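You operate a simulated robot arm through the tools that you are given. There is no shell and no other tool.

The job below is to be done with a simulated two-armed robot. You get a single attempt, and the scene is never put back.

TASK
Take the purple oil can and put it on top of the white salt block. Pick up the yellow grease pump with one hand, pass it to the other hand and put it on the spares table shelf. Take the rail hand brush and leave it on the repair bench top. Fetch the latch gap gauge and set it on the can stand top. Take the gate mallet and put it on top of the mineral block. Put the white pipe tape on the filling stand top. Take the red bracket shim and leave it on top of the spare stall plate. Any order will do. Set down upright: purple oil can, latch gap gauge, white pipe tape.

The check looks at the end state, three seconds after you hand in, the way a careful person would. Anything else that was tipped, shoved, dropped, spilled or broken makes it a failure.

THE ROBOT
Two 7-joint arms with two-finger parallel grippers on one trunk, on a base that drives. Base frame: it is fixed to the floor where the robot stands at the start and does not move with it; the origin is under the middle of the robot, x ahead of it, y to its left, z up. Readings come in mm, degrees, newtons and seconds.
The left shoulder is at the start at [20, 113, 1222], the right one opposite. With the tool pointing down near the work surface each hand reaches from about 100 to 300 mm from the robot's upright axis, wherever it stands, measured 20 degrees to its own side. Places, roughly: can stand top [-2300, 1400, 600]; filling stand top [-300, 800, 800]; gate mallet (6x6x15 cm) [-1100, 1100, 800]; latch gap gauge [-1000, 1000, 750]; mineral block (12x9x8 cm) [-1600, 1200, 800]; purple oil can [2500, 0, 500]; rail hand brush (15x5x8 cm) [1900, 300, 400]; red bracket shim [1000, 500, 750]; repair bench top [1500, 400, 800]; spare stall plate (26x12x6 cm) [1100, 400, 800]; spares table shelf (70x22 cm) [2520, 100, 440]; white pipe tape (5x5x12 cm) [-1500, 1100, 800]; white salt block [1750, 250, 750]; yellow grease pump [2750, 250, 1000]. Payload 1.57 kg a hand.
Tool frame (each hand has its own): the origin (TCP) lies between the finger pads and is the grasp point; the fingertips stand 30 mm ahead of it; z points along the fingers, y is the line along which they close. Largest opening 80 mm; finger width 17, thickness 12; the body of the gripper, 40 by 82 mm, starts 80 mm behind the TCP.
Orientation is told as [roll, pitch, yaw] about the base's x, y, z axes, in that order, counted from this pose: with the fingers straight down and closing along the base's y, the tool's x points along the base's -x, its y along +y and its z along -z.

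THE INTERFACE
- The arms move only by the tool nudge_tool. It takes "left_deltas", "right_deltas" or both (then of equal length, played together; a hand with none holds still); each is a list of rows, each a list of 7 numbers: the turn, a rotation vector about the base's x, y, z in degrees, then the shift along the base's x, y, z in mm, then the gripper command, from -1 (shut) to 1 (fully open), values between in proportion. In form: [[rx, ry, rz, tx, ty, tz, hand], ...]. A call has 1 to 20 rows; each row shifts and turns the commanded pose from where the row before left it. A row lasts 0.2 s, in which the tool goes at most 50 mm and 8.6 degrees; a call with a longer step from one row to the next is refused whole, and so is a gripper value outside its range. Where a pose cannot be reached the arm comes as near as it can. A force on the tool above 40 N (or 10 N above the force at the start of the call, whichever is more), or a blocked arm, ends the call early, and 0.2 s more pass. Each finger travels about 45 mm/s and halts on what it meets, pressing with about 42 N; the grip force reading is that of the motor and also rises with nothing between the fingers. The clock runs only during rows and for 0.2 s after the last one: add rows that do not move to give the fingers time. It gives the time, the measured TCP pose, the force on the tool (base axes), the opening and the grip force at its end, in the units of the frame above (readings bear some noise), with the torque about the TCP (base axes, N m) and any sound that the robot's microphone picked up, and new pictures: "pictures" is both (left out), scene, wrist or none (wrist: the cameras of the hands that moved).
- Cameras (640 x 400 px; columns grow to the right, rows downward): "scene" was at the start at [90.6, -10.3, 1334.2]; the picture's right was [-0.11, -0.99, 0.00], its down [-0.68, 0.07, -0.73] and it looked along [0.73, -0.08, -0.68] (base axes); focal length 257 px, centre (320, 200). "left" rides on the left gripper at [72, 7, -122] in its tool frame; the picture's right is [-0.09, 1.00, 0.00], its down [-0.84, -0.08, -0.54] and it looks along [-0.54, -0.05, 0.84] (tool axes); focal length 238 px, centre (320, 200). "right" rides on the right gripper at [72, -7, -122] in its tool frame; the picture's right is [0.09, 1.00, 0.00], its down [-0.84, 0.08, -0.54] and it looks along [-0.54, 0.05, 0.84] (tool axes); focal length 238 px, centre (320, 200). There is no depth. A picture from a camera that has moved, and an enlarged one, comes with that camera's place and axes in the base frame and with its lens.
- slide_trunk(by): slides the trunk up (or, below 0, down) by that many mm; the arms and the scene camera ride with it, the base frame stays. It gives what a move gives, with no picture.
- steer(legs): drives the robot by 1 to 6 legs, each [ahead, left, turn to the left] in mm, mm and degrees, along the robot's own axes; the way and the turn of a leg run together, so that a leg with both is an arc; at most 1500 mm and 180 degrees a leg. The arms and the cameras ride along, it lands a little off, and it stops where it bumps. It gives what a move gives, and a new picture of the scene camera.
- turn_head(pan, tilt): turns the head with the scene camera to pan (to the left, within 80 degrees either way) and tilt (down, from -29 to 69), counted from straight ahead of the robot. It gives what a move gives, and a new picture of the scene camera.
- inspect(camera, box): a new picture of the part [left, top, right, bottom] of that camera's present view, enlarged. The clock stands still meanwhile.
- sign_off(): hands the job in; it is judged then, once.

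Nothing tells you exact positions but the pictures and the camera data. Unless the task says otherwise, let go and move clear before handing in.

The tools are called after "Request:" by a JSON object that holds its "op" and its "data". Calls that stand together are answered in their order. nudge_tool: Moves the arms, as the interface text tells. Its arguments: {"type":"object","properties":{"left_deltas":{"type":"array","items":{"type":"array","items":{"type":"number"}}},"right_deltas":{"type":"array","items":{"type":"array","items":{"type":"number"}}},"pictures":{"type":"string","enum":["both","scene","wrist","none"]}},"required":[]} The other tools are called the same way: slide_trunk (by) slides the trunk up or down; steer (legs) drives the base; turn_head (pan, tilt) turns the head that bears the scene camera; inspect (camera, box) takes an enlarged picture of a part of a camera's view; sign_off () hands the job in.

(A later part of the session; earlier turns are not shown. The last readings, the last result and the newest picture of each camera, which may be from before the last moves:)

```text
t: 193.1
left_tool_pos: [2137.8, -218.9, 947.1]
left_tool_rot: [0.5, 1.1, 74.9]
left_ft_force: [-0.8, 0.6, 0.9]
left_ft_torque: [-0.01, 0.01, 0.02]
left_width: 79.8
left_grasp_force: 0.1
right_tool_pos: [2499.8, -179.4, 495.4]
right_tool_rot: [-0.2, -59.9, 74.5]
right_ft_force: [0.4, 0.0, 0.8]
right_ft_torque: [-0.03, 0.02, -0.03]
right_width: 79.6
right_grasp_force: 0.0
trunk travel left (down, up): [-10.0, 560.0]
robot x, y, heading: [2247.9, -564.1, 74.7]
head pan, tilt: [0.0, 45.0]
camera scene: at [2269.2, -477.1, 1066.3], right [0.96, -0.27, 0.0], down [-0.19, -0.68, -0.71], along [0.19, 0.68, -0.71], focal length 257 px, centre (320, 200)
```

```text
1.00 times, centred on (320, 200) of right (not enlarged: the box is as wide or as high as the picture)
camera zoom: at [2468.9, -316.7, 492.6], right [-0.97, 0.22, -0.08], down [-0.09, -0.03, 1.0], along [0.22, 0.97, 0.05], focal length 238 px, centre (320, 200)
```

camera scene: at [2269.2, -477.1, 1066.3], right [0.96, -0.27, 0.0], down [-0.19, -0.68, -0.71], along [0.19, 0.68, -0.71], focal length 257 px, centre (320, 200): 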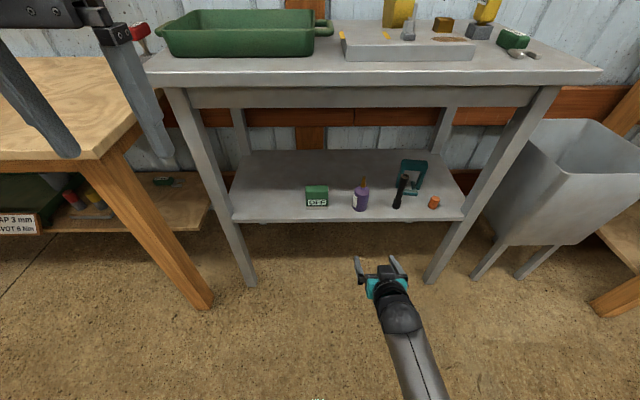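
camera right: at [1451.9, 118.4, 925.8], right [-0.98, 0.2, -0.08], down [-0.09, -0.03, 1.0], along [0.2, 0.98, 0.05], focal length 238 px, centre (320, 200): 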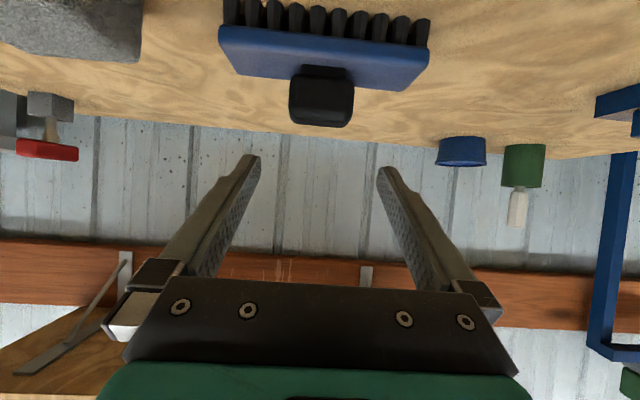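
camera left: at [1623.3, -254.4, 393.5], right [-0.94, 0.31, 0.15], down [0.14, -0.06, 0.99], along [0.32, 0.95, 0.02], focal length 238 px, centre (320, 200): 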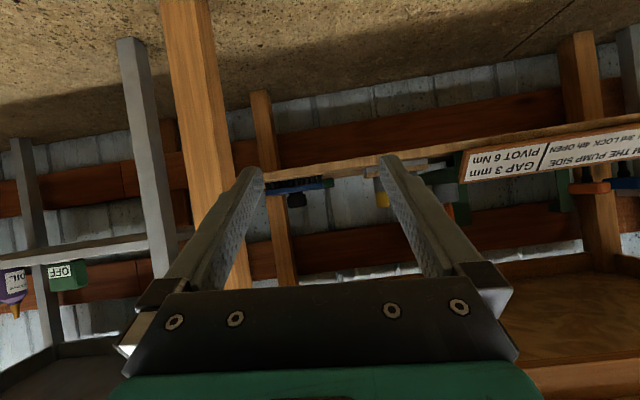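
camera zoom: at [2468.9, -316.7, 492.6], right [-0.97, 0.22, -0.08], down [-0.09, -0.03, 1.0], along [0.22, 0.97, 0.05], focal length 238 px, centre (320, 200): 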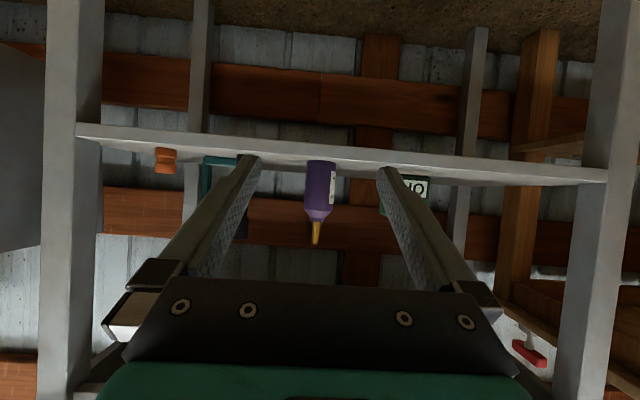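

The can's body spans about z 447–526. I extend the right arm 60 mm, then drive most of the way and check again.

Request:
{"op": "nudge_tool", "data": {"right_deltas": [[0, 0, 0, 4, 14.5, -2, 1], [0, 0, 0, 4, 14.5, -2, 1], [0, 0, 0, 4, 14.5, -2, 1], [0, 0, 0, 4, 14.5, -2, 1], [0, 0, 0, 0, 0, 0, 1]], "pictures": "none"}}

Request:
{"op": "steer", "data": {"legs": [[90, 9, 0]]}}

Request:
{"op": "inspect", "data": {"camera": "right", "box": [0, 0, 640, 400]}}

```text
t: 194.3
left_tool_pos: [2137.7, -218.9, 947.1]
left_tool_rot: [0.4, 1.0, 74.9]
left_ft_force: [0.7, 0.1, -0.2]
left_ft_torque: [-0.02, -0.02, 0.03]
left_width: 79.9
left_grasp_force: 0.1
right_tool_pos: [2516.9, -120.6, 485.4]
right_tool_rot: [0.0, -59.9, 74.5]
right_ft_force: [-0.6, 0.3, -0.3]
right_ft_torque: [0.0, 0.01, -0.03]
right_width: 80.0
right_grasp_force: 0.0
trunk travel left (down, up): [-10.0, 560.0]
robot x, y, heading: [2245.3, -562.6, 74.7]
head pan, tilt: [0.0, 45.0]
```

```text
t: 195.4
left_tool_pos: [2156.3, -128.6, 947.8]
left_tool_rot: [0.5, 1.1, 75.0]
left_ft_force: [-0.6, 0.0, -0.2]
left_ft_torque: [0.0, 0.0, 0.06]
left_width: 80.1
left_grasp_force: 0.0
right_tool_pos: [2533.1, -30.5, 486.1]
right_tool_rot: [-0.3, -59.9, 74.5]
right_ft_force: [-0.5, 0.0, -0.6]
right_ft_torque: [-0.01, 0.03, 0.01]
right_width: 79.9
right_grasp_force: 0.0
trunk travel left (down, up): [-10.0, 560.0]
robot x, y, heading: [2264.3, -473.2, 74.4]
head pan, tilt: [0.0, 45.0]
camera scene: at [2285.4, -386.2, 1066.3], right [0.96, -0.27, 0.0], down [-0.19, -0.68, -0.71], along [0.19, 0.68, -0.71], focal length 257 px, centre (320, 200)
```

scene: 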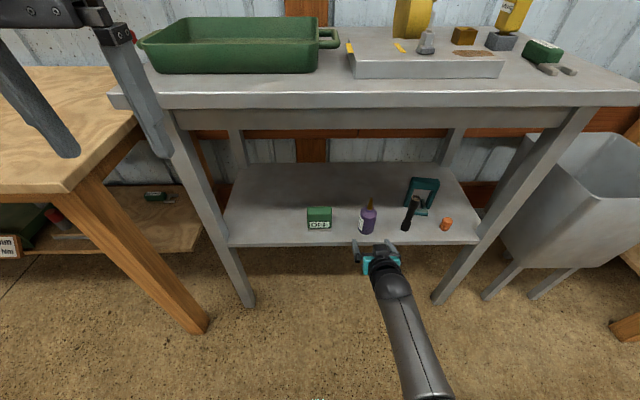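

```text
1.00 times, centred on (320, 200) of right (not enlarged: the box is as wide or as high as the picture)
camera zoom: at [2501.8, -168.0, 484.2], right [-0.97, 0.22, -0.08], down [-0.09, -0.03, 1.0], along [0.22, 0.97, 0.05], focal length 238 px, centre (320, 200)
```

zoom: 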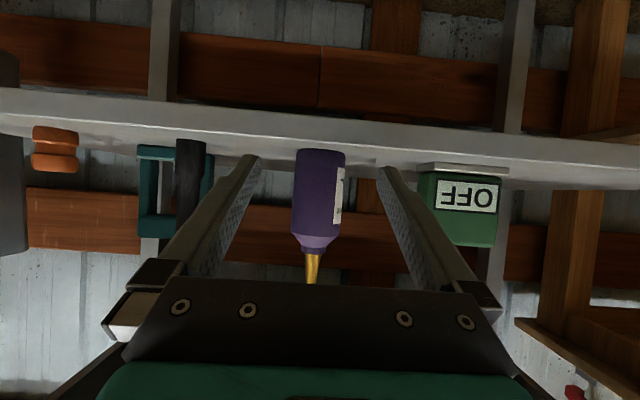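

The can is centred between the fingers. I drive the final 75 mm.

Request:
{"op": "steer", "data": {"legs": [[75, 3, 0]]}}

Request:
{"op": "inspect", "data": {"camera": "right", "box": [0, 0, 640, 400]}}

```text
t: 196.5
left_tool_pos: [2172.3, -58.9, 947.3]
left_tool_rot: [0.6, 1.0, 74.9]
left_ft_force: [0.1, -0.2, 0.2]
left_ft_torque: [0.01, -0.03, 0.02]
left_width: 80.2
left_grasp_force: 0.1
right_tool_pos: [2549.3, 39.3, 486.1]
right_tool_rot: [-0.3, -59.9, 74.3]
right_ft_force: [-0.6, -0.9, -0.8]
right_ft_torque: [0.02, -0.01, -0.02]
right_width: 80.1
right_grasp_force: 0.1
trunk travel left (down, up): [-10.0, 560.0]
robot x, y, heading: [2277.0, -403.3, 74.1]
head pan, tilt: [0.0, 45.0]
camera scene: at [2301.9, -316.5, 1066.3], right [0.96, -0.27, 0.0], down [-0.19, -0.68, -0.71], along [0.19, 0.68, -0.71], focal length 257 px, centre (320, 200)
```

scene: 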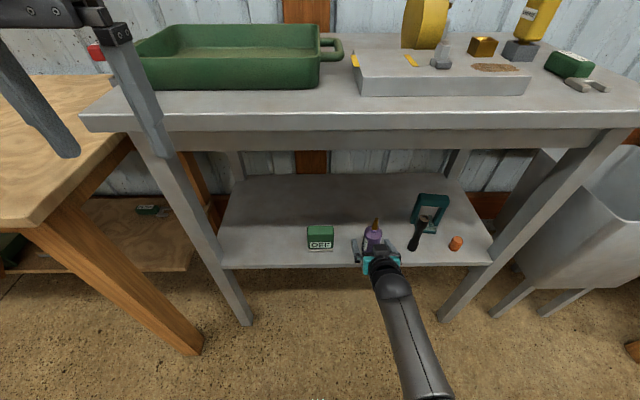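

```text
1.00 times, centred on (320, 200) of right (not enlarged: the box is as wide or as high as the picture)
camera zoom: at [2518.4, -98.4, 484.2], right [-0.97, 0.23, -0.08], down [-0.09, -0.03, 1.0], along [0.22, 0.97, 0.05], focal length 238 px, centre (320, 200)
```

zoom: 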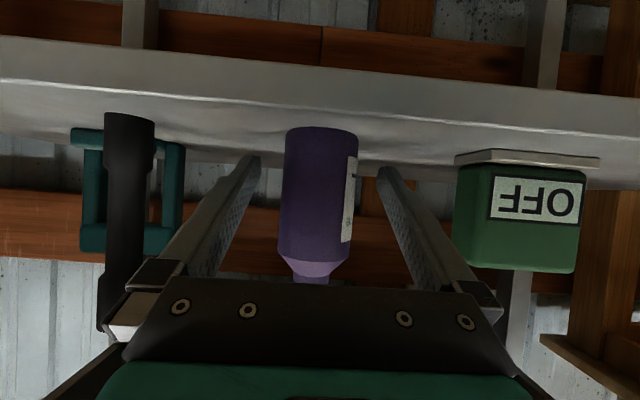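

Request:
{"op": "nudge_tool", "data": {"right_deltas": [[0, 0, 0, 2, 8, 5, 1], [0, 0, 0, 0, 0, 0, 0.7], [0, 0, 0, 0, 0, 0, 0.4], [0, 0, 0, 0, 0, 0, 0], [0, 0, 0, 0, 0, 0, -0.5], [0, 0, 0, 0, 0, 0, -1], [0, 0, 0, 0, 0, 0, -1], [0, 0, 0, 0, 0, 0, -1]], "pictures": "wrist"}}

```text
t: 198.3
left_tool_pos: [2170.4, -58.7, 947.1]
left_tool_rot: [0.6, 1.1, 75.0]
left_ft_force: [0.5, 0.1, 0.7]
left_ft_torque: [0.02, 0.02, 0.01]
left_width: 79.8
left_grasp_force: 0.0
right_tool_pos: [2552.6, 47.3, 490.5]
right_tool_rot: [-0.3, -59.9, 74.4]
right_ft_force: [0.6, 1.1, 0.6]
right_ft_torque: [-0.03, 0.01, -0.03]
right_width: 45.6
right_grasp_force: 42.1
trunk travel left (down, up): [-10.0, 560.0]
robot x, y, heading: [2276.7, -405.4, 74.4]
head pan, tilt: [0.0, 45.0]
camera right: at [2521.0, -90.4, 489.4], right [-0.97, 0.23, -0.08], down [-0.09, -0.03, 1.0], along [0.22, 0.97, 0.05], focal length 238 px, centre (320, 200)
```

right: 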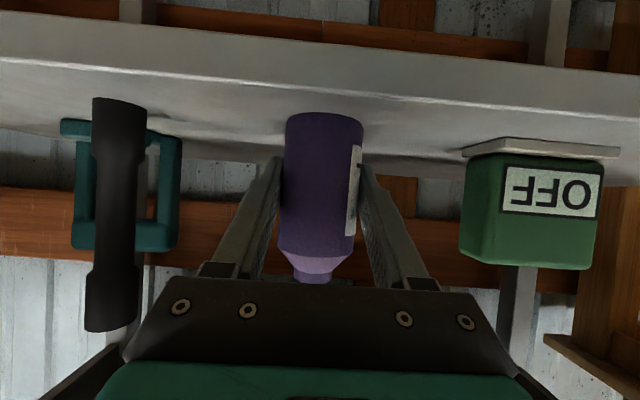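

The can is gripped at 45.6 mm. I lift it slowly.

Request:
{"op": "nudge_tool", "data": {"right_deltas": [[0, 0, 0, 0, 0, 3, -1], [0, 0, 0, 0, 0, 5, -1], [0, 0, 0, 0, 0, 6, -1], [0, 0, 0, 0, 0, 6, -1], [0, 0, 0, 0, 0, 6, -1], [0, 0, 0, 0, 0, 6, -1], [0, 0, 0, 0, 0, 6, -1], [0, 0, 0, 0, 0, 6, -1], [0, 0, 0, 0, 0, 6, -1], [0, 0, 0, 0, 0, 0, -1]], "pictures": "wrist"}}

```text
t: 200.5
left_tool_pos: [2171.4, -58.8, 948.7]
left_tool_rot: [0.5, 1.0, 74.8]
left_ft_force: [-0.4, -0.9, -0.2]
left_ft_torque: [-0.01, 0.01, 0.03]
left_width: 80.2
left_grasp_force: 0.1
right_tool_pos: [2550.1, 48.2, 539.3]
right_tool_rot: [-0.2, -60.0, 74.5]
right_ft_force: [0.0, 0.8, -1.5]
right_ft_torque: [0.0, 0.0, 0.01]
right_width: 45.6
right_grasp_force: 42.4
trunk travel left (down, up): [-10.0, 560.0]
robot x, y, heading: [2277.2, -404.3, 74.3]
head pan, tilt: [0.0, 45.0]
camera right: at [2519.7, -89.8, 538.8], right [-0.97, 0.23, -0.08], down [-0.09, -0.03, 1.0], along [0.22, 0.97, 0.05], focal length 238 px, centre (320, 200)
```

right: 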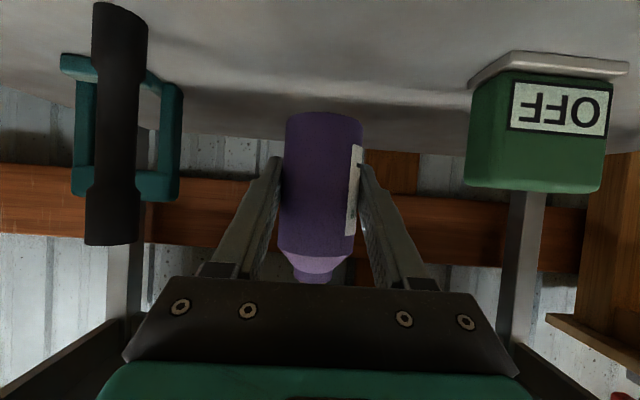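

The can is held upright. I back out, then raise the trunk.

Request:
{"op": "steer", "data": {"legs": [[-400, 0, 0]]}}

Request:
{"op": "slide_trunk", "data": {"by": 400}}

Request:
{"op": "slide_trunk", "data": {"by": 45}}

```text
t: 202.9
left_tool_pos: [2069.7, -426.1, 947.5]
left_tool_rot: [0.5, 1.0, 74.6]
left_ft_force: [0.1, -0.3, -0.5]
left_ft_torque: [-0.04, 0.02, -0.02]
left_width: 80.1
left_grasp_force: 0.0
right_tool_pos: [2448.9, -321.5, 539.4]
right_tool_rot: [-0.2, -59.9, 74.1]
right_ft_force: [-0.2, -0.5, -2.2]
right_ft_torque: [-0.04, -0.01, -0.04]
right_width: 45.8
right_grasp_force: 41.9
trunk travel left (down, up): [-10.0, 560.0]
robot x, y, heading: [2171.0, -766.0, 74.0]
head pan, tilt: [0.0, 45.0]
camera scene: at [2198.1, -683.6, 1066.3], right [0.96, -0.28, 0.0], down [-0.2, -0.68, -0.71], along [0.2, 0.68, -0.71], focal length 257 px, centre (320, 200)
```

scene: 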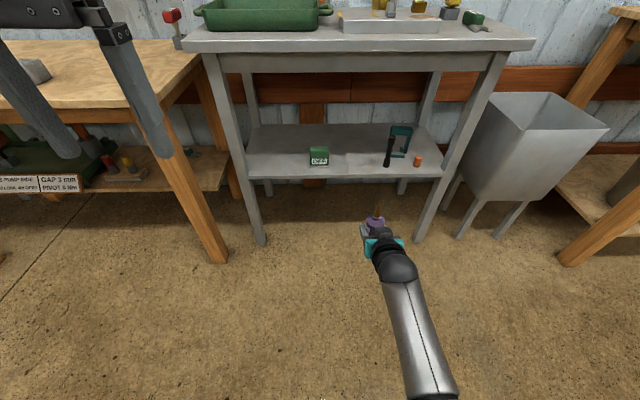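

```text
t: 206.7
left_tool_pos: [2068.4, -426.6, 1347.4]
left_tool_rot: [0.6, 1.0, 74.5]
left_ft_force: [0.9, -0.8, -0.3]
left_ft_torque: [0.0, -0.02, 0.03]
left_width: 80.0
left_grasp_force: 0.0
right_tool_pos: [2449.3, -320.1, 939.9]
right_tool_rot: [-0.2, -59.8, 74.1]
right_ft_force: [0.0, -0.9, -2.4]
right_ft_torque: [-0.02, 0.02, -0.03]
right_width: 45.7
right_grasp_force: 41.9
trunk travel left (down, up): [-410.0, 160.0]
robot x, y, heading: [2173.7, -772.1, 74.0]
head pan, tilt: [0.0, 45.0]
```

```text
t: 207.6
left_tool_pos: [2068.9, -425.3, 1392.1]
left_tool_rot: [0.6, 0.9, 74.6]
left_ft_force: [0.1, 0.3, 0.2]
left_ft_torque: [0.01, -0.03, 0.01]
left_width: 79.8
left_grasp_force: 0.1
right_tool_pos: [2448.7, -321.6, 984.7]
right_tool_rot: [-0.3, -59.9, 74.2]
right_ft_force: [-0.1, -1.4, -2.4]
right_ft_torque: [-0.01, -0.05, 0.02]
right_width: 45.7
right_grasp_force: 41.5
trunk travel left (down, up): [-455.0, 115.0]
robot x, y, heading: [2178.5, -769.5, 74.2]
head pan, tilt: [0.0, 45.0]
```

Request:
{"op": "steer", "data": {"legs": [[0, 927, 0.5], [150, 0, 0]]}}

Request:
{"op": "turn_head", "data": {"pan": -15, "tilt": 50}}

Request:
{"op": "inspect", "data": {"camera": "right", "box": [0, 0, 640, 400]}}

```text
t: 213.4
left_tool_pos: [1216.4, -34.1, 1391.8]
left_tool_rot: [0.5, 1.0, 75.8]
left_ft_force: [-0.4, 0.5, 0.2]
left_ft_torque: [-0.03, 0.06, 0.01]
left_width: 80.2
left_grasp_force: 0.0
right_tool_pos: [1592.9, 79.4, 983.8]
right_tool_rot: [-0.2, -59.8, 75.4]
right_ft_force: [0.8, 0.8, -2.2]
right_ft_torque: [-0.02, -0.02, 0.0]
right_width: 45.8
right_grasp_force: 42.2
trunk travel left (down, up): [-455.0, 115.0]
robot x, y, heading: [1328.0, -376.7, 75.1]
head pan, tilt: [0.0, 45.0]
camera scene: at [1351.1, -287.9, 1511.2], right [0.97, -0.26, 0.0], down [-0.18, -0.68, -0.71], along [0.18, 0.68, -0.71], focal length 257 px, centre (320, 200)
```

scene: 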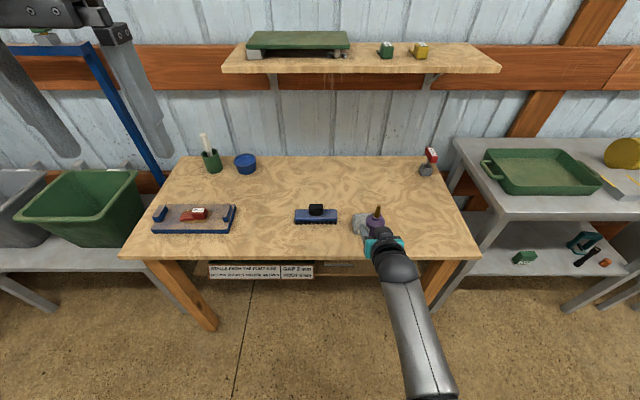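

```text
t: 214.2
left_tool_pos: [1215.9, -33.4, 1391.9]
left_tool_rot: [0.5, 1.0, 75.7]
left_ft_force: [-0.2, 1.0, 0.7]
left_ft_torque: [-0.01, 0.0, 0.0]
left_width: 80.2
left_grasp_force: 0.1
right_tool_pos: [1594.9, 78.9, 984.0]
right_tool_rot: [-0.1, -59.8, 75.4]
right_ft_force: [0.9, 0.1, -1.1]
right_ft_torque: [0.01, 0.04, 0.02]
right_width: 45.6
right_grasp_force: 42.2
trunk travel left (down, up): [-455.0, 115.0]
robot x, y, heading: [1330.2, -374.1, 75.1]
head pan, tilt: [-15.0, 50.0]
camera scene: at [1368.1, -300.9, 1504.4], right [0.87, -0.5, 0.0], down [-0.38, -0.66, -0.64], along [0.32, 0.56, -0.77], focal length 257 px, centre (320, 200)
```

scene: 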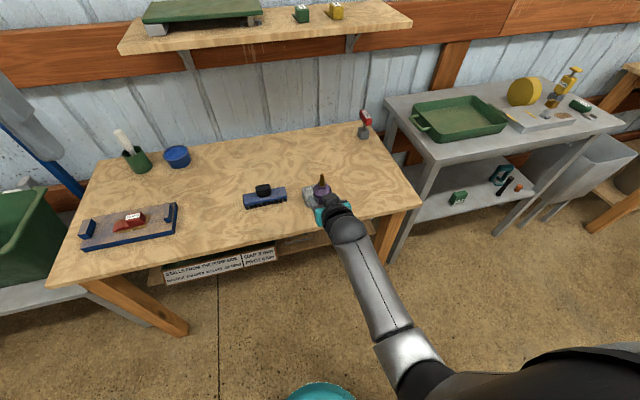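

```text
1.00 times, centred on (320, 200) of right (not enlarged: the box is as wide or as high as the picture)
camera zoom: at [1564.8, -59.4, 983.5], right [-0.97, 0.21, -0.08], down [-0.09, -0.03, 1.0], along [0.21, 0.98, 0.04], focal length 238 px, centre (320, 200)
```

zoom: 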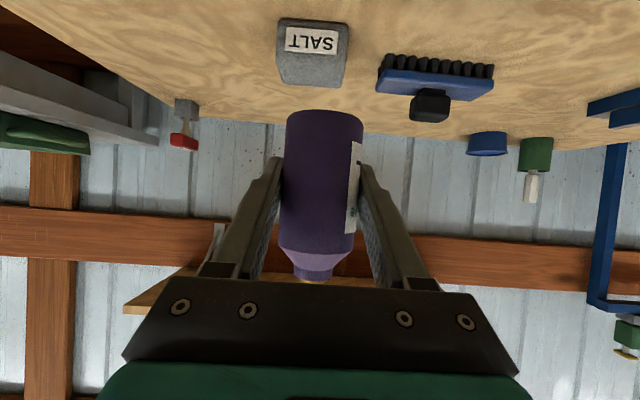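

I zoom in on the salt block from the wrist camera to get its top height and centre.

Request:
{"op": "inspect", "data": {"camera": "right", "box": [250, 0, 410, 100]}}

Request:
{"op": "inspect", "data": {"camera": "scene", "box": [280, 160, 360, 220]}}

```text
4.00 times, centred on (330, 50) of right
camera zoom: at [1564.8, -59.4, 983.5], right [-0.97, 0.21, -0.08], down [-0.09, -0.03, 1.0], along [0.21, 0.98, 0.04], focal length 953 px, centre (280, 800)
```

zoom: 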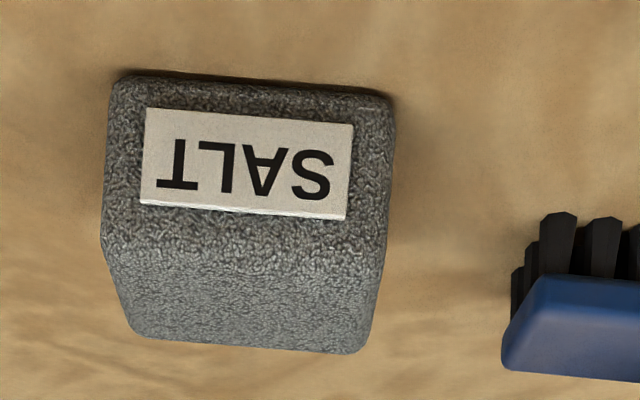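

```text
6.67 times, centred on (320, 190) of scene
camera zoom: at [1368.1, -300.9, 1504.4], right [0.87, -0.5, 0.0], down [-0.38, -0.66, -0.64], along [0.32, 0.56, -0.77], focal length 1716 px, centre (320, 267)
```

zoom: 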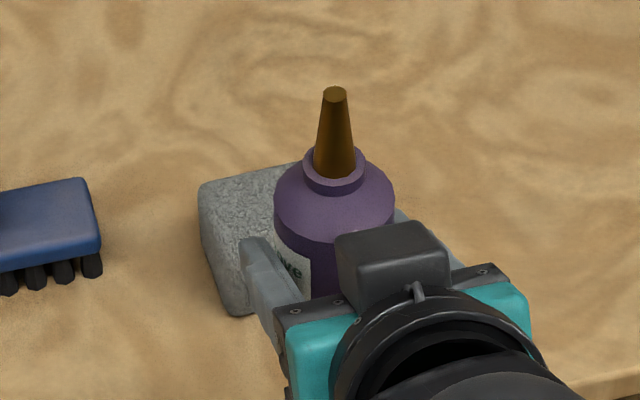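

The salt block's top is at z≈838, centred near (1651, 231). I drive so the can is directly above.

Request:
{"op": "steer", "data": {"legs": [[161, -14, 0]]}}

Request:
{"op": "inspect", "data": {"camera": "right", "box": [0, 0, 640, 400]}}

Request:
{"op": "inspect", "data": {"camera": "scene", "box": [270, 160, 370, 235]}}

```text
t: 215.6
left_tool_pos: [1272.6, 123.9, 1391.6]
left_tool_rot: [0.6, 1.0, 75.7]
left_ft_force: [-0.2, 0.2, 0.5]
left_ft_torque: [-0.03, 0.03, 0.01]
left_width: 80.1
left_grasp_force: 0.1
right_tool_pos: [1650.3, 236.2, 983.8]
right_tool_rot: [-0.1, -59.8, 75.3]
right_ft_force: [-0.1, 0.4, -2.6]
right_ft_torque: [-0.03, -0.04, -0.02]
right_width: 45.5
right_grasp_force: 41.6
trunk travel left (down, up): [-455.0, 115.0]
robot x, y, heading: [1382.8, -220.4, 75.2]
head pan, tilt: [-15.0, 50.0]
camera scene: at [1424.6, -142.7, 1504.3], right [0.87, -0.5, 0.0], down [-0.38, -0.66, -0.64], along [0.32, 0.56, -0.77], focal length 257 px, centre (320, 200)
```

scene: 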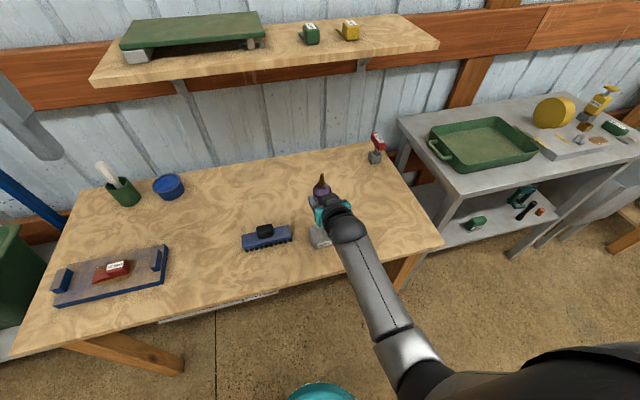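

```text
1.00 times, centred on (320, 200) of right (not enlarged: the box is as wide or as high as the picture)
camera zoom: at [1621.3, 98.2, 983.1], right [-0.97, 0.21, -0.08], down [-0.09, -0.03, 1.0], along [0.21, 0.98, 0.04], focal length 238 px, centre (320, 200)
```

zoom: 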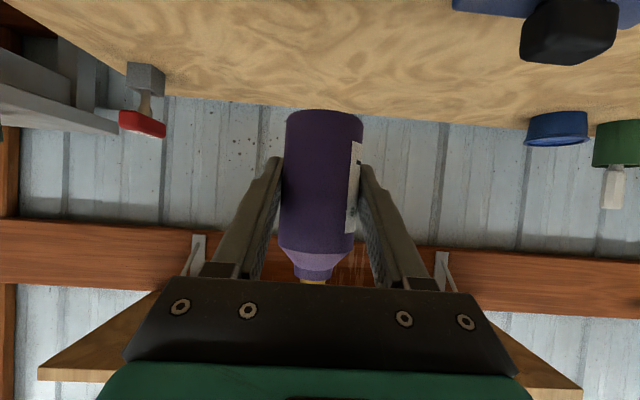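

```text
5.33 times, centred on (320, 198) of scene
camera zoom: at [1424.6, -142.7, 1504.3], right [0.87, -0.5, 0.0], down [-0.38, -0.66, -0.64], along [0.32, 0.56, -0.77], focal length 1372 px, centre (320, 213)
```

zoom: 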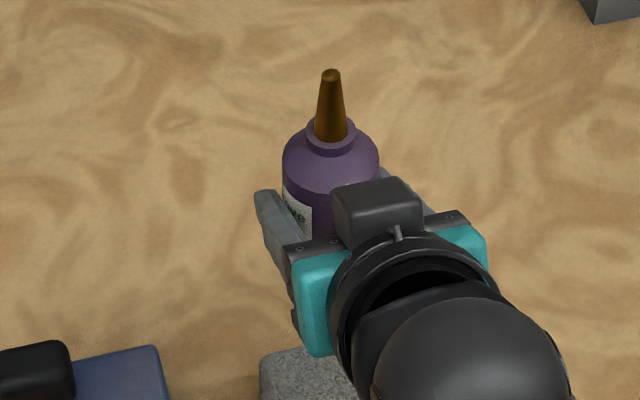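

The can is above the block. I lower by trunk to just above it and check.

Request:
{"op": "slide_trunk", "data": {"by": -85}}

Request:
{"op": "inspect", "data": {"camera": "right", "box": [0, 0, 640, 400]}}

Request:
{"op": "inspect", "data": {"camera": "scene", "box": [270, 160, 370, 235]}}

```text
t: 216.8
left_tool_pos: [1272.3, 124.8, 1307.7]
left_tool_rot: [0.5, 1.0, 75.8]
left_ft_force: [0.2, 0.1, -0.7]
left_ft_torque: [-0.03, -0.02, -0.01]
left_width: 80.1
left_grasp_force: 0.1
right_tool_pos: [1650.5, 235.5, 899.4]
right_tool_rot: [-0.2, -59.9, 75.3]
right_ft_force: [-0.2, 1.1, -1.3]
right_ft_torque: [-0.04, -0.03, -0.01]
right_width: 45.6
right_grasp_force: 41.9
trunk travel left (down, up): [-370.0, 200.0]
robot x, y, heading: [1387.3, -220.6, 75.3]
head pan, tilt: [-15.0, 50.0]
```

```text
1.00 times, centred on (320, 200) of right (not enlarged: the box is as wide or as high as the picture)
camera zoom: at [1621.1, 97.5, 898.5], right [-0.97, 0.21, -0.08], down [-0.09, -0.03, 1.0], along [0.21, 0.98, 0.04], focal length 238 px, centre (320, 200)
```

zoom: 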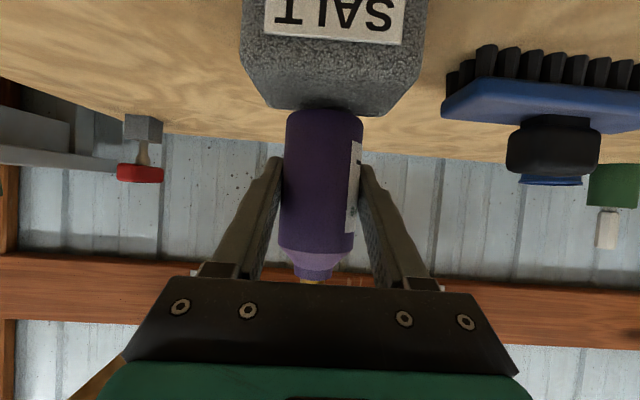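

```text
5.33 times, centred on (320, 198) of scene
camera zoom: at [1424.2, -143.8, 1419.4], right [0.87, -0.5, 0.0], down [-0.38, -0.66, -0.64], along [0.32, 0.56, -0.77], focal length 1372 px, centre (320, 213)
```

zoom: 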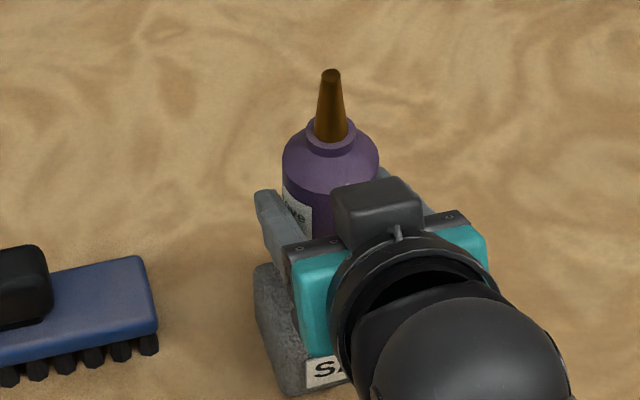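

Request:
{"op": "inspect", "data": {"camera": "right", "box": [220, 0, 440, 140]}}

```text
2.86 times, centred on (330, 70) of right
camera zoom: at [1621.1, 97.5, 898.5], right [-0.97, 0.21, -0.08], down [-0.09, -0.03, 1.0], along [0.21, 0.98, 0.04], focal length 681 px, centre (291, 571)
```

zoom: 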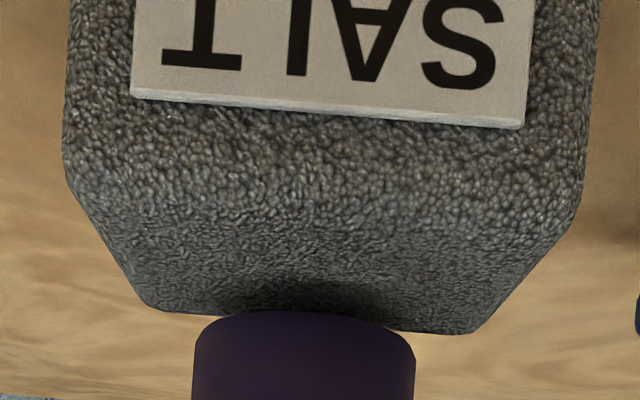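

The block's centre is about 12 mm further forward and 7 mm left of the can. I correct with the arm and lower gently.

Request:
{"op": "nudge_tool", "data": {"right_deltas": [[0, 0, 0, -1.9, 6.7, 0, -1], [0, 0, 0, -1.8, 6.7, 0, -1], [0, 0, 0, 0, 0, -4, -1], [0, 0, 0, 0, 0, -4, -1], [0, 0, 0, 0, 0, -4, -1], [0, 0, 0, 0, 0, 0, -1]], "pictures": "wrist"}}

Request:
{"op": "inspect", "data": {"camera": "right", "box": [220, 0, 440, 140]}}

```text
t: 218.2
left_tool_pos: [1270.6, 122.1, 1309.1]
left_tool_rot: [0.5, 0.9, 75.7]
left_ft_force: [-0.6, 0.8, 0.5]
left_ft_torque: [0.0, 0.0, 0.03]
left_width: 80.3
left_grasp_force: 0.0
right_tool_pos: [1646.1, 249.0, 890.9]
right_tool_rot: [-0.2, -60.4, 75.2]
right_ft_force: [1.5, -1.0, 13.9]
right_ft_torque: [-0.34, -0.07, -0.05]
right_width: 45.6
right_grasp_force: 42.1
trunk travel left (down, up): [-370.0, 200.0]
robot x, y, heading: [1387.7, -220.1, 75.1]
head pan, tilt: [-15.0, 50.0]
camera right: at [1616.5, 111.8, 889.0], right [-0.97, 0.21, -0.08], down [-0.09, -0.04, 1.0], along [0.21, 0.98, 0.05], focal length 238 px, centre (320, 200)
```

right: 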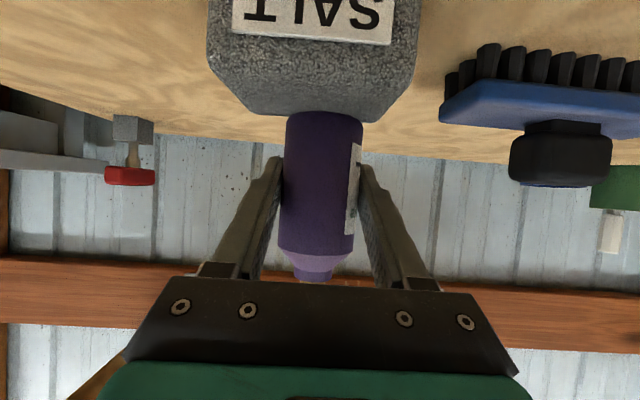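

```text
2.86 times, centred on (330, 70) of right
camera zoom: at [1616.5, 111.8, 889.0], right [-0.97, 0.21, -0.08], down [-0.09, -0.04, 1.0], along [0.21, 0.98, 0.05], focal length 681 px, centre (291, 571)
```

zoom: 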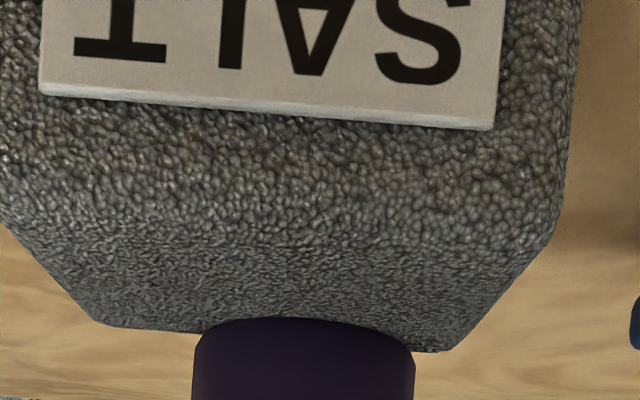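

The can touched the block (top ≈841). It's centred front-to-back but about 5 mm left, so I lift slightly, shift right, and set it down again.

Request:
{"op": "nudge_tool", "data": {"right_deltas": [[0, 0, 0, 0, 0, 5, -1], [0, 0, 0, 4.8, -1.3, 0, -1], [0, 0, 0, 0, 0, -2, -1], [0, 0, 0, 0, 0, 0, -1]], "pictures": "none"}}

Request:
{"op": "nudge_tool", "data": {"right_deltas": [[0, 0, 0, 0, 0, -1.5, -1], [0, 0, 0, 0, 0, 0, -1]], "pictures": "none"}}

```text
t: 219.2
left_tool_pos: [1271.5, 123.3, 1307.1]
left_tool_rot: [0.5, 1.0, 75.7]
left_ft_force: [0.1, -0.6, 0.5]
left_ft_torque: [-0.01, 0.0, 0.0]
left_width: 80.0
left_grasp_force: 0.2
right_tool_pos: [1650.6, 247.1, 890.3]
right_tool_rot: [0.0, -59.9, 75.3]
right_ft_force: [-2.8, 1.1, 4.5]
right_ft_torque: [0.14, 0.16, 0.0]
right_width: 45.7
right_grasp_force: 41.7
trunk travel left (down, up): [-370.0, 200.0]
robot x, y, heading: [1381.2, -222.0, 75.1]
head pan, tilt: [-15.0, 50.0]
```

```text
t: 219.8
left_tool_pos: [1271.4, 122.8, 1308.0]
left_tool_rot: [0.5, 0.9, 75.6]
left_ft_force: [-1.2, 0.3, 0.1]
left_ft_torque: [0.0, -0.02, 0.01]
left_width: 80.0
left_grasp_force: 0.0
right_tool_pos: [1650.7, 246.9, 891.0]
right_tool_rot: [-0.2, -60.0, 75.3]
right_ft_force: [-4.7, -3.9, 10.4]
right_ft_torque: [-0.1, 0.31, 0.02]
right_width: 45.6
right_grasp_force: 41.7
trunk travel left (down, up): [-370.0, 200.0]
robot x, y, heading: [1388.4, -220.9, 75.2]
head pan, tilt: [-15.0, 50.0]
```

Firm contact. I relieve, open, and withdraw straight back along the fingers' line.

Request:
{"op": "nudge_tool", "data": {"right_deltas": [[0, 0, 0, 0, 0, 1.5, -1], [0, 0, 0, 0, 0, 0, -0.2], [0, 0, 0, 0, 0, 0, 0.3], [0, 0, 0, 0, 0, 0, 0.8], [0, 0, 0, 0, 0, 0, 1], [0, 0, 0, 0, 0, 0, 1]], "pictures": "wrist"}}

Request:
{"op": "inspect", "data": {"camera": "right", "box": [220, 0, 440, 140]}}

```text
t: 221.2
left_tool_pos: [1271.6, 123.4, 1307.8]
left_tool_rot: [0.6, 1.0, 75.7]
left_ft_force: [-0.5, -0.7, -0.7]
left_ft_torque: [0.01, -0.01, -0.01]
left_width: 80.0
left_grasp_force: 0.1
right_tool_pos: [1651.7, 246.6, 889.9]
right_tool_rot: [-0.2, -59.8, 75.3]
right_ft_force: [0.4, 0.8, -0.5]
right_ft_torque: [0.01, 0.0, 0.02]
right_width: 79.9
right_grasp_force: 0.0
trunk travel left (down, up): [-370.0, 200.0]
robot x, y, heading: [1382.6, -218.0, 75.1]
head pan, tilt: [-15.0, 50.0]
camera right: at [1622.2, 108.9, 889.7], right [-0.97, 0.21, -0.08], down [-0.09, -0.03, 1.0], along [0.21, 0.98, 0.04], focal length 238 px, centre (320, 200)
```

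right: 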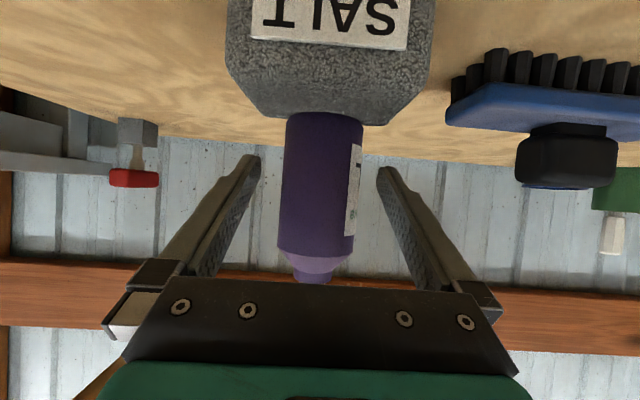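

```text
2.86 times, centred on (330, 70) of right
camera zoom: at [1622.2, 108.9, 889.7], right [-0.97, 0.21, -0.08], down [-0.09, -0.03, 1.0], along [0.21, 0.98, 0.04], focal length 681 px, centre (291, 571)
```

zoom: 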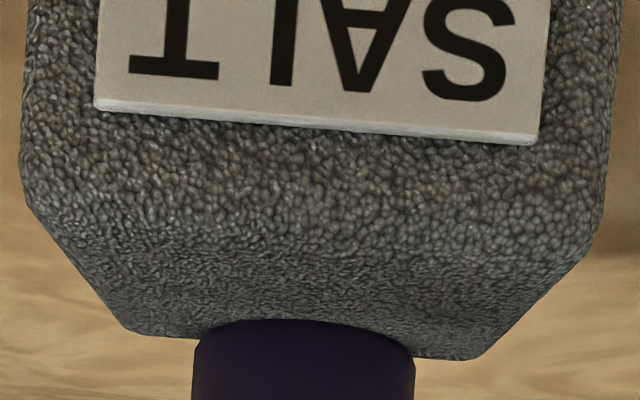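

I check from the head camera how the can sits on the block before withdrawing.

Request:
{"op": "inspect", "data": {"camera": "scene", "box": [270, 150, 370, 225]}}

Request:
{"op": "turn_head", "data": {"pan": -35, "tilt": 50}}

```text
5.33 times, centred on (320, 188) of scene
camera zoom: at [1424.2, -143.8, 1419.4], right [0.87, -0.5, 0.0], down [-0.38, -0.66, -0.64], along [0.32, 0.56, -0.77], focal length 1372 px, centre (320, 267)
```

zoom: 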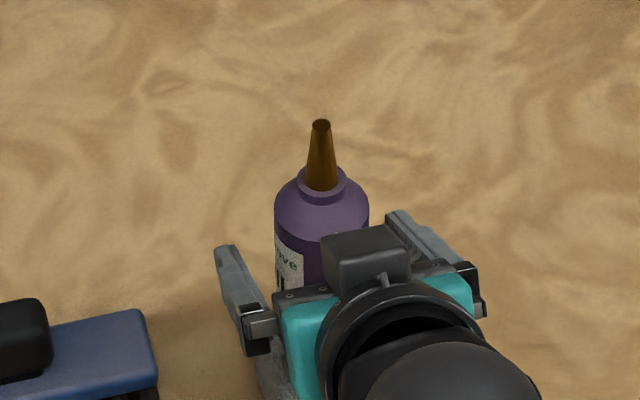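

```text
t: 222.1
left_tool_pos: [1272.4, 122.5, 1307.3]
left_tool_rot: [0.5, 0.9, 75.7]
left_ft_force: [0.4, 0.5, 0.7]
left_ft_torque: [0.01, -0.03, -0.02]
left_width: 79.9
left_grasp_force: 0.1
right_tool_pos: [1651.2, 247.4, 890.5]
right_tool_rot: [-0.2, -59.8, 75.4]
right_ft_force: [0.9, 0.2, -0.2]
right_ft_torque: [-0.04, 0.01, -0.01]
right_width: 80.0
right_grasp_force: 0.0
trunk travel left (down, up): [-370.0, 200.0]
robot x, y, heading: [1385.3, -215.3, 74.8]
head pan, tilt: [-35.0, 50.0]
camera scene: at [1444.6, -160.9, 1419.4], right [0.65, -0.76, 0.0], down [-0.59, -0.49, -0.64], along [0.49, 0.41, -0.77], focal length 257 px, centre (320, 200)
```

scene: 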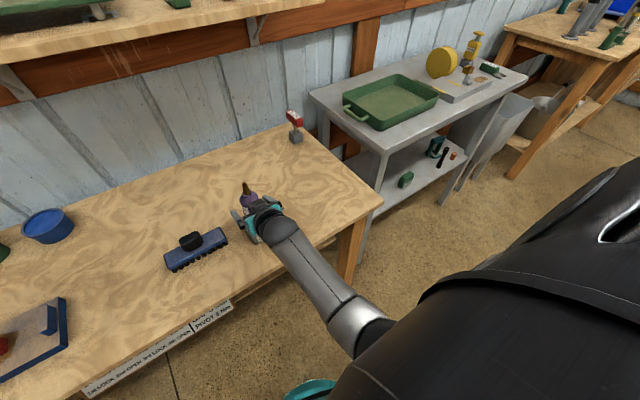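

The view shows the can's centre near the block's rear edge, so I re-grip and move it about 25 mm back toward me.

Request:
{"op": "nudge_tool", "data": {"right_deltas": [[0, 0, 0, 0, 0, 0, 0.4], [0, 0, 0, 0, 0, 0, 0], [0, 0, 0, 0, 0, 0, -0.5], [0, 0, 0, 0, 0, 0, -1], [0, 0, 0, 0, 0, 0, -1], [0, 0, 0, 0, 0, 0, -1]], "pictures": "none"}}

Request:
{"op": "nudge_tool", "data": {"right_deltas": [[0, 0, 0, 0, 0, 4, -1], [0, 0, 0, 0, 0, 6, -1], [0, 0, 0, -2.2, -8, 0, -1], [0, 0, 0, -2.2, -8, 0, -1], [0, 0, 0, -2.1, -8, 0, -1], [0, 0, 0, 0, 0, 0, -1]], "pictures": "wrist"}}

Request:
{"op": "inspect", "data": {"camera": "right", "box": [220, 0, 440, 140]}}

```text
t: 223.4
left_tool_pos: [1272.4, 123.7, 1307.1]
left_tool_rot: [0.5, 0.9, 75.6]
left_ft_force: [-0.4, -0.5, 0.5]
left_ft_torque: [0.02, 0.01, 0.0]
left_width: 80.0
left_grasp_force: 0.1
right_tool_pos: [1651.7, 247.4, 891.6]
right_tool_rot: [-0.3, -59.9, 75.4]
right_ft_force: [0.0, 0.5, -0.2]
right_ft_torque: [0.06, 0.04, 0.04]
right_width: 45.7
right_grasp_force: 42.1
trunk travel left (down, up): [-370.0, 200.0]
robot x, y, heading: [1390.4, -221.1, 75.0]
head pan, tilt: [-35.0, 50.0]
```

```text
t: 224.8
left_tool_pos: [1271.6, 123.6, 1307.4]
left_tool_rot: [0.6, 0.9, 75.7]
left_ft_force: [-0.8, 0.3, -0.2]
left_ft_torque: [-0.01, -0.03, 0.05]
left_width: 80.3
left_grasp_force: 0.0
right_tool_pos: [1645.3, 223.6, 900.9]
right_tool_rot: [-0.3, -59.9, 75.4]
right_ft_force: [-0.1, -0.5, -1.6]
right_ft_torque: [-0.02, 0.04, 0.01]
right_width: 45.8
right_grasp_force: 42.0
trunk travel left (down, up): [-370.0, 200.0]
robot x, y, heading: [1386.3, -217.2, 75.1]
head pan, tilt: [-35.0, 50.0]
camera right: at [1616.5, 85.2, 900.4], right [-0.97, 0.21, -0.08], down [-0.09, -0.03, 1.0], along [0.21, 0.98, 0.04], focal length 238 px, centre (320, 200)
```

right: 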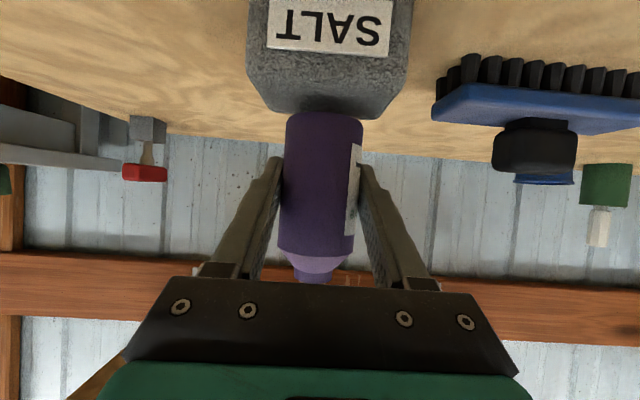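

```text
2.86 times, centred on (330, 70) of right
camera zoom: at [1616.5, 85.2, 900.4], right [-0.97, 0.21, -0.08], down [-0.09, -0.03, 1.0], along [0.21, 0.98, 0.04], focal length 681 px, centre (291, 571)
```

zoom: 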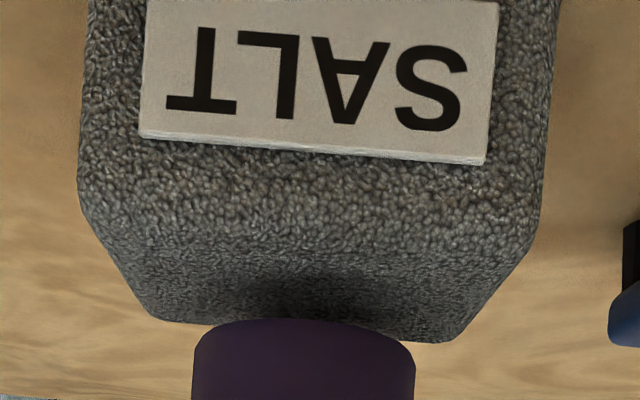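

Request:
{"op": "nudge_tool", "data": {"right_deltas": [[0, 0, 0, 0, 0, -4, -1], [0, 0, 0, 0, 0, -3, -1], [0, 0, 0, 0, 0, -2, -1], [0, 0, 0, 0, 0, 0, -1]], "pictures": "none"}}

Request:
{"op": "inspect", "data": {"camera": "right", "box": [220, 0, 440, 140]}}

```text
t: 225.8
left_tool_pos: [1273.3, 124.3, 1307.6]
left_tool_rot: [0.7, 0.9, 75.7]
left_ft_force: [-0.4, 0.2, 0.7]
left_ft_torque: [0.01, -0.01, -0.02]
left_width: 80.0
left_grasp_force: 0.1
right_tool_pos: [1646.0, 223.3, 891.2]
right_tool_rot: [-0.1, -59.9, 75.3]
right_ft_force: [0.0, -0.3, -1.5]
right_ft_torque: [-0.04, 0.01, 0.02]
right_width: 45.6
right_grasp_force: 42.0
trunk travel left (down, up): [-370.0, 200.0]
robot x, y, heading: [1387.2, -218.9, 75.2]
head pan, tilt: [-35.0, 50.0]
```

```text
2.86 times, centred on (330, 70) of right
camera zoom: at [1616.3, 85.2, 890.4], right [-0.97, 0.21, -0.08], down [-0.09, -0.03, 1.0], along [0.21, 0.98, 0.04], focal length 681 px, centre (291, 571)
```

zoom: 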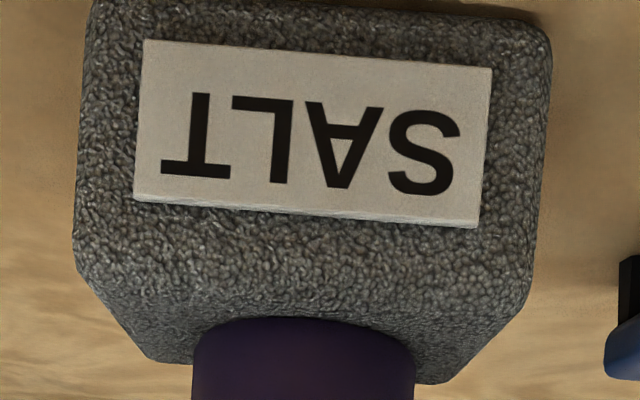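

Still about 10 mm too far back. I shift it another 10 mm toward me, then lower.

Request:
{"op": "nudge_tool", "data": {"right_deltas": [[0, 0, 0, -1.3, -4.8, 1, -1], [0, 0, 0, -1.3, -4.8, 0, -1], [0, 0, 0, 0, 0, -1.5, -1], [0, 0, 0, 0, 0, 0, -1]], "pictures": "none"}}

Request:
{"op": "nudge_tool", "data": {"right_deltas": [[0, 0, 0, 0, 0, -1.5, -1], [0, 0, 0, 0, 0, 0, -1]], "pictures": "none"}}

Request:
{"op": "nudge_tool", "data": {"right_deltas": [[0, 0, 0, 0, 0, -1.5, -1], [0, 0, 0, 0, 0, 0, -1]], "pictures": "none"}}

Request:
{"op": "inspect", "data": {"camera": "right", "box": [220, 0, 440, 140]}}

```text
t: 226.8
left_tool_pos: [1272.9, 123.2, 1308.7]
left_tool_rot: [0.5, 1.0, 75.6]
left_ft_force: [0.6, 0.6, 0.6]
left_ft_torque: [-0.01, -0.04, 0.0]
left_width: 80.0
left_grasp_force: 0.0
right_tool_pos: [1643.2, 213.0, 891.5]
right_tool_rot: [-0.2, -59.8, 75.2]
right_ft_force: [-0.8, 0.5, -0.4]
right_ft_torque: [0.01, 0.06, -0.04]
right_width: 45.3
right_grasp_force: 41.9
trunk travel left (down, up): [-370.0, 200.0]
robot x, y, heading: [1382.0, -219.0, 75.3]
head pan, tilt: [-35.0, 50.0]
```

```text
t: 227.4
left_tool_pos: [1270.8, 122.6, 1308.8]
left_tool_rot: [0.5, 1.0, 75.8]
left_ft_force: [-0.7, -0.4, -0.8]
left_ft_torque: [-0.02, 0.0, -0.02]
left_width: 80.1
left_grasp_force: 0.1
right_tool_pos: [1642.9, 213.2, 890.9]
right_tool_rot: [-0.2, -60.0, 75.3]
right_ft_force: [-3.0, -3.5, 8.3]
right_ft_torque: [-0.24, 0.2, -0.01]
right_width: 45.8
right_grasp_force: 41.8
trunk travel left (down, up): [-370.0, 200.0]
robot x, y, heading: [1380.2, -218.7, 75.4]
head pan, tilt: [-35.0, 50.0]
```

```text
t: 228.1
left_tool_pos: [1271.4, 121.8, 1307.6]
left_tool_rot: [0.5, 0.9, 75.6]
left_ft_force: [0.5, -0.5, -0.5]
left_ft_torque: [0.0, -0.03, -0.02]
left_width: 80.0
left_grasp_force: 0.1
right_tool_pos: [1642.7, 213.7, 888.9]
right_tool_rot: [-0.2, -60.3, 75.4]
right_ft_force: [0.6, -2.5, 15.6]
right_ft_torque: [-0.41, -0.08, -0.06]
right_width: 45.8
right_grasp_force: 42.3
trunk travel left (down, up): [-370.0, 200.0]
robot x, y, heading: [1383.8, -220.2, 75.1]
head pan, tilt: [-35.0, 50.0]
```

```text
2.86 times, centred on (330, 70) of right
camera zoom: at [1613.1, 75.8, 887.9], right [-0.97, 0.21, -0.08], down [-0.09, -0.03, 1.0], along [0.21, 0.98, 0.05], focal length 681 px, centre (291, 571)
```

zoom: 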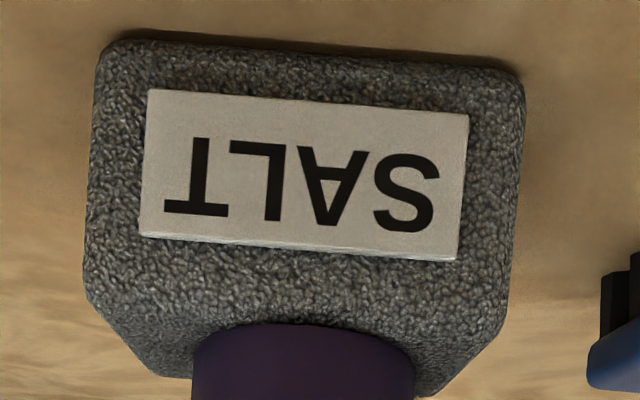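

Now the can is centred on the block. I release and withdraw.

Request:
{"op": "nudge_tool", "data": {"right_deltas": [[0, 0, 0, 0, 0, 1.5, -1], [0, 0, 0, 0, 0, 0, -0.2], [0, 0, 0, 0, 0, 0, 0.3], [0, 0, 0, 0, 0, 0, 0.8], [0, 0, 0, 0, 0, 0, 1], [0, 0, 0, 0, 0, 0, 1]], "pictures": "wrist"}}

Request:
{"op": "inspect", "data": {"camera": "right", "box": [220, 0, 440, 140]}}

```text
t: 229.4
left_tool_pos: [1272.4, 123.4, 1307.6]
left_tool_rot: [0.5, 1.0, 75.7]
left_ft_force: [0.0, 0.1, 0.0]
left_ft_torque: [0.02, 0.0, -0.01]
left_width: 79.8
left_grasp_force: 0.0
right_tool_pos: [1642.7, 213.8, 889.2]
right_tool_rot: [-0.2, -59.9, 75.3]
right_ft_force: [-0.7, 0.8, 0.0]
right_ft_torque: [0.0, -0.01, 0.04]
right_width: 79.9
right_grasp_force: 0.1
trunk travel left (down, up): [-370.0, 200.0]
robot x, y, heading: [1388.9, -216.9, 74.7]
head pan, tilt: [-35.0, 50.0]
camera right: at [1613.3, 75.7, 888.2], right [-0.97, 0.21, -0.08], down [-0.09, -0.03, 1.0], along [0.21, 0.98, 0.04], focal length 238 px, centre (320, 200)
```

right: 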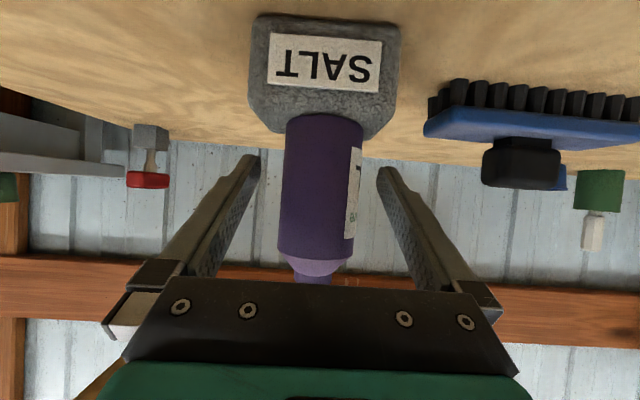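

```text
2.86 times, centred on (330, 70) of right
camera zoom: at [1613.3, 75.7, 888.2], right [-0.97, 0.21, -0.08], down [-0.09, -0.03, 1.0], along [0.21, 0.98, 0.04], focal length 681 px, centre (291, 571)
```

zoom: 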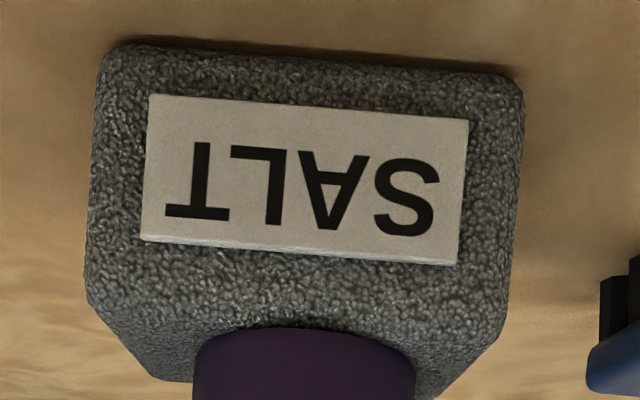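

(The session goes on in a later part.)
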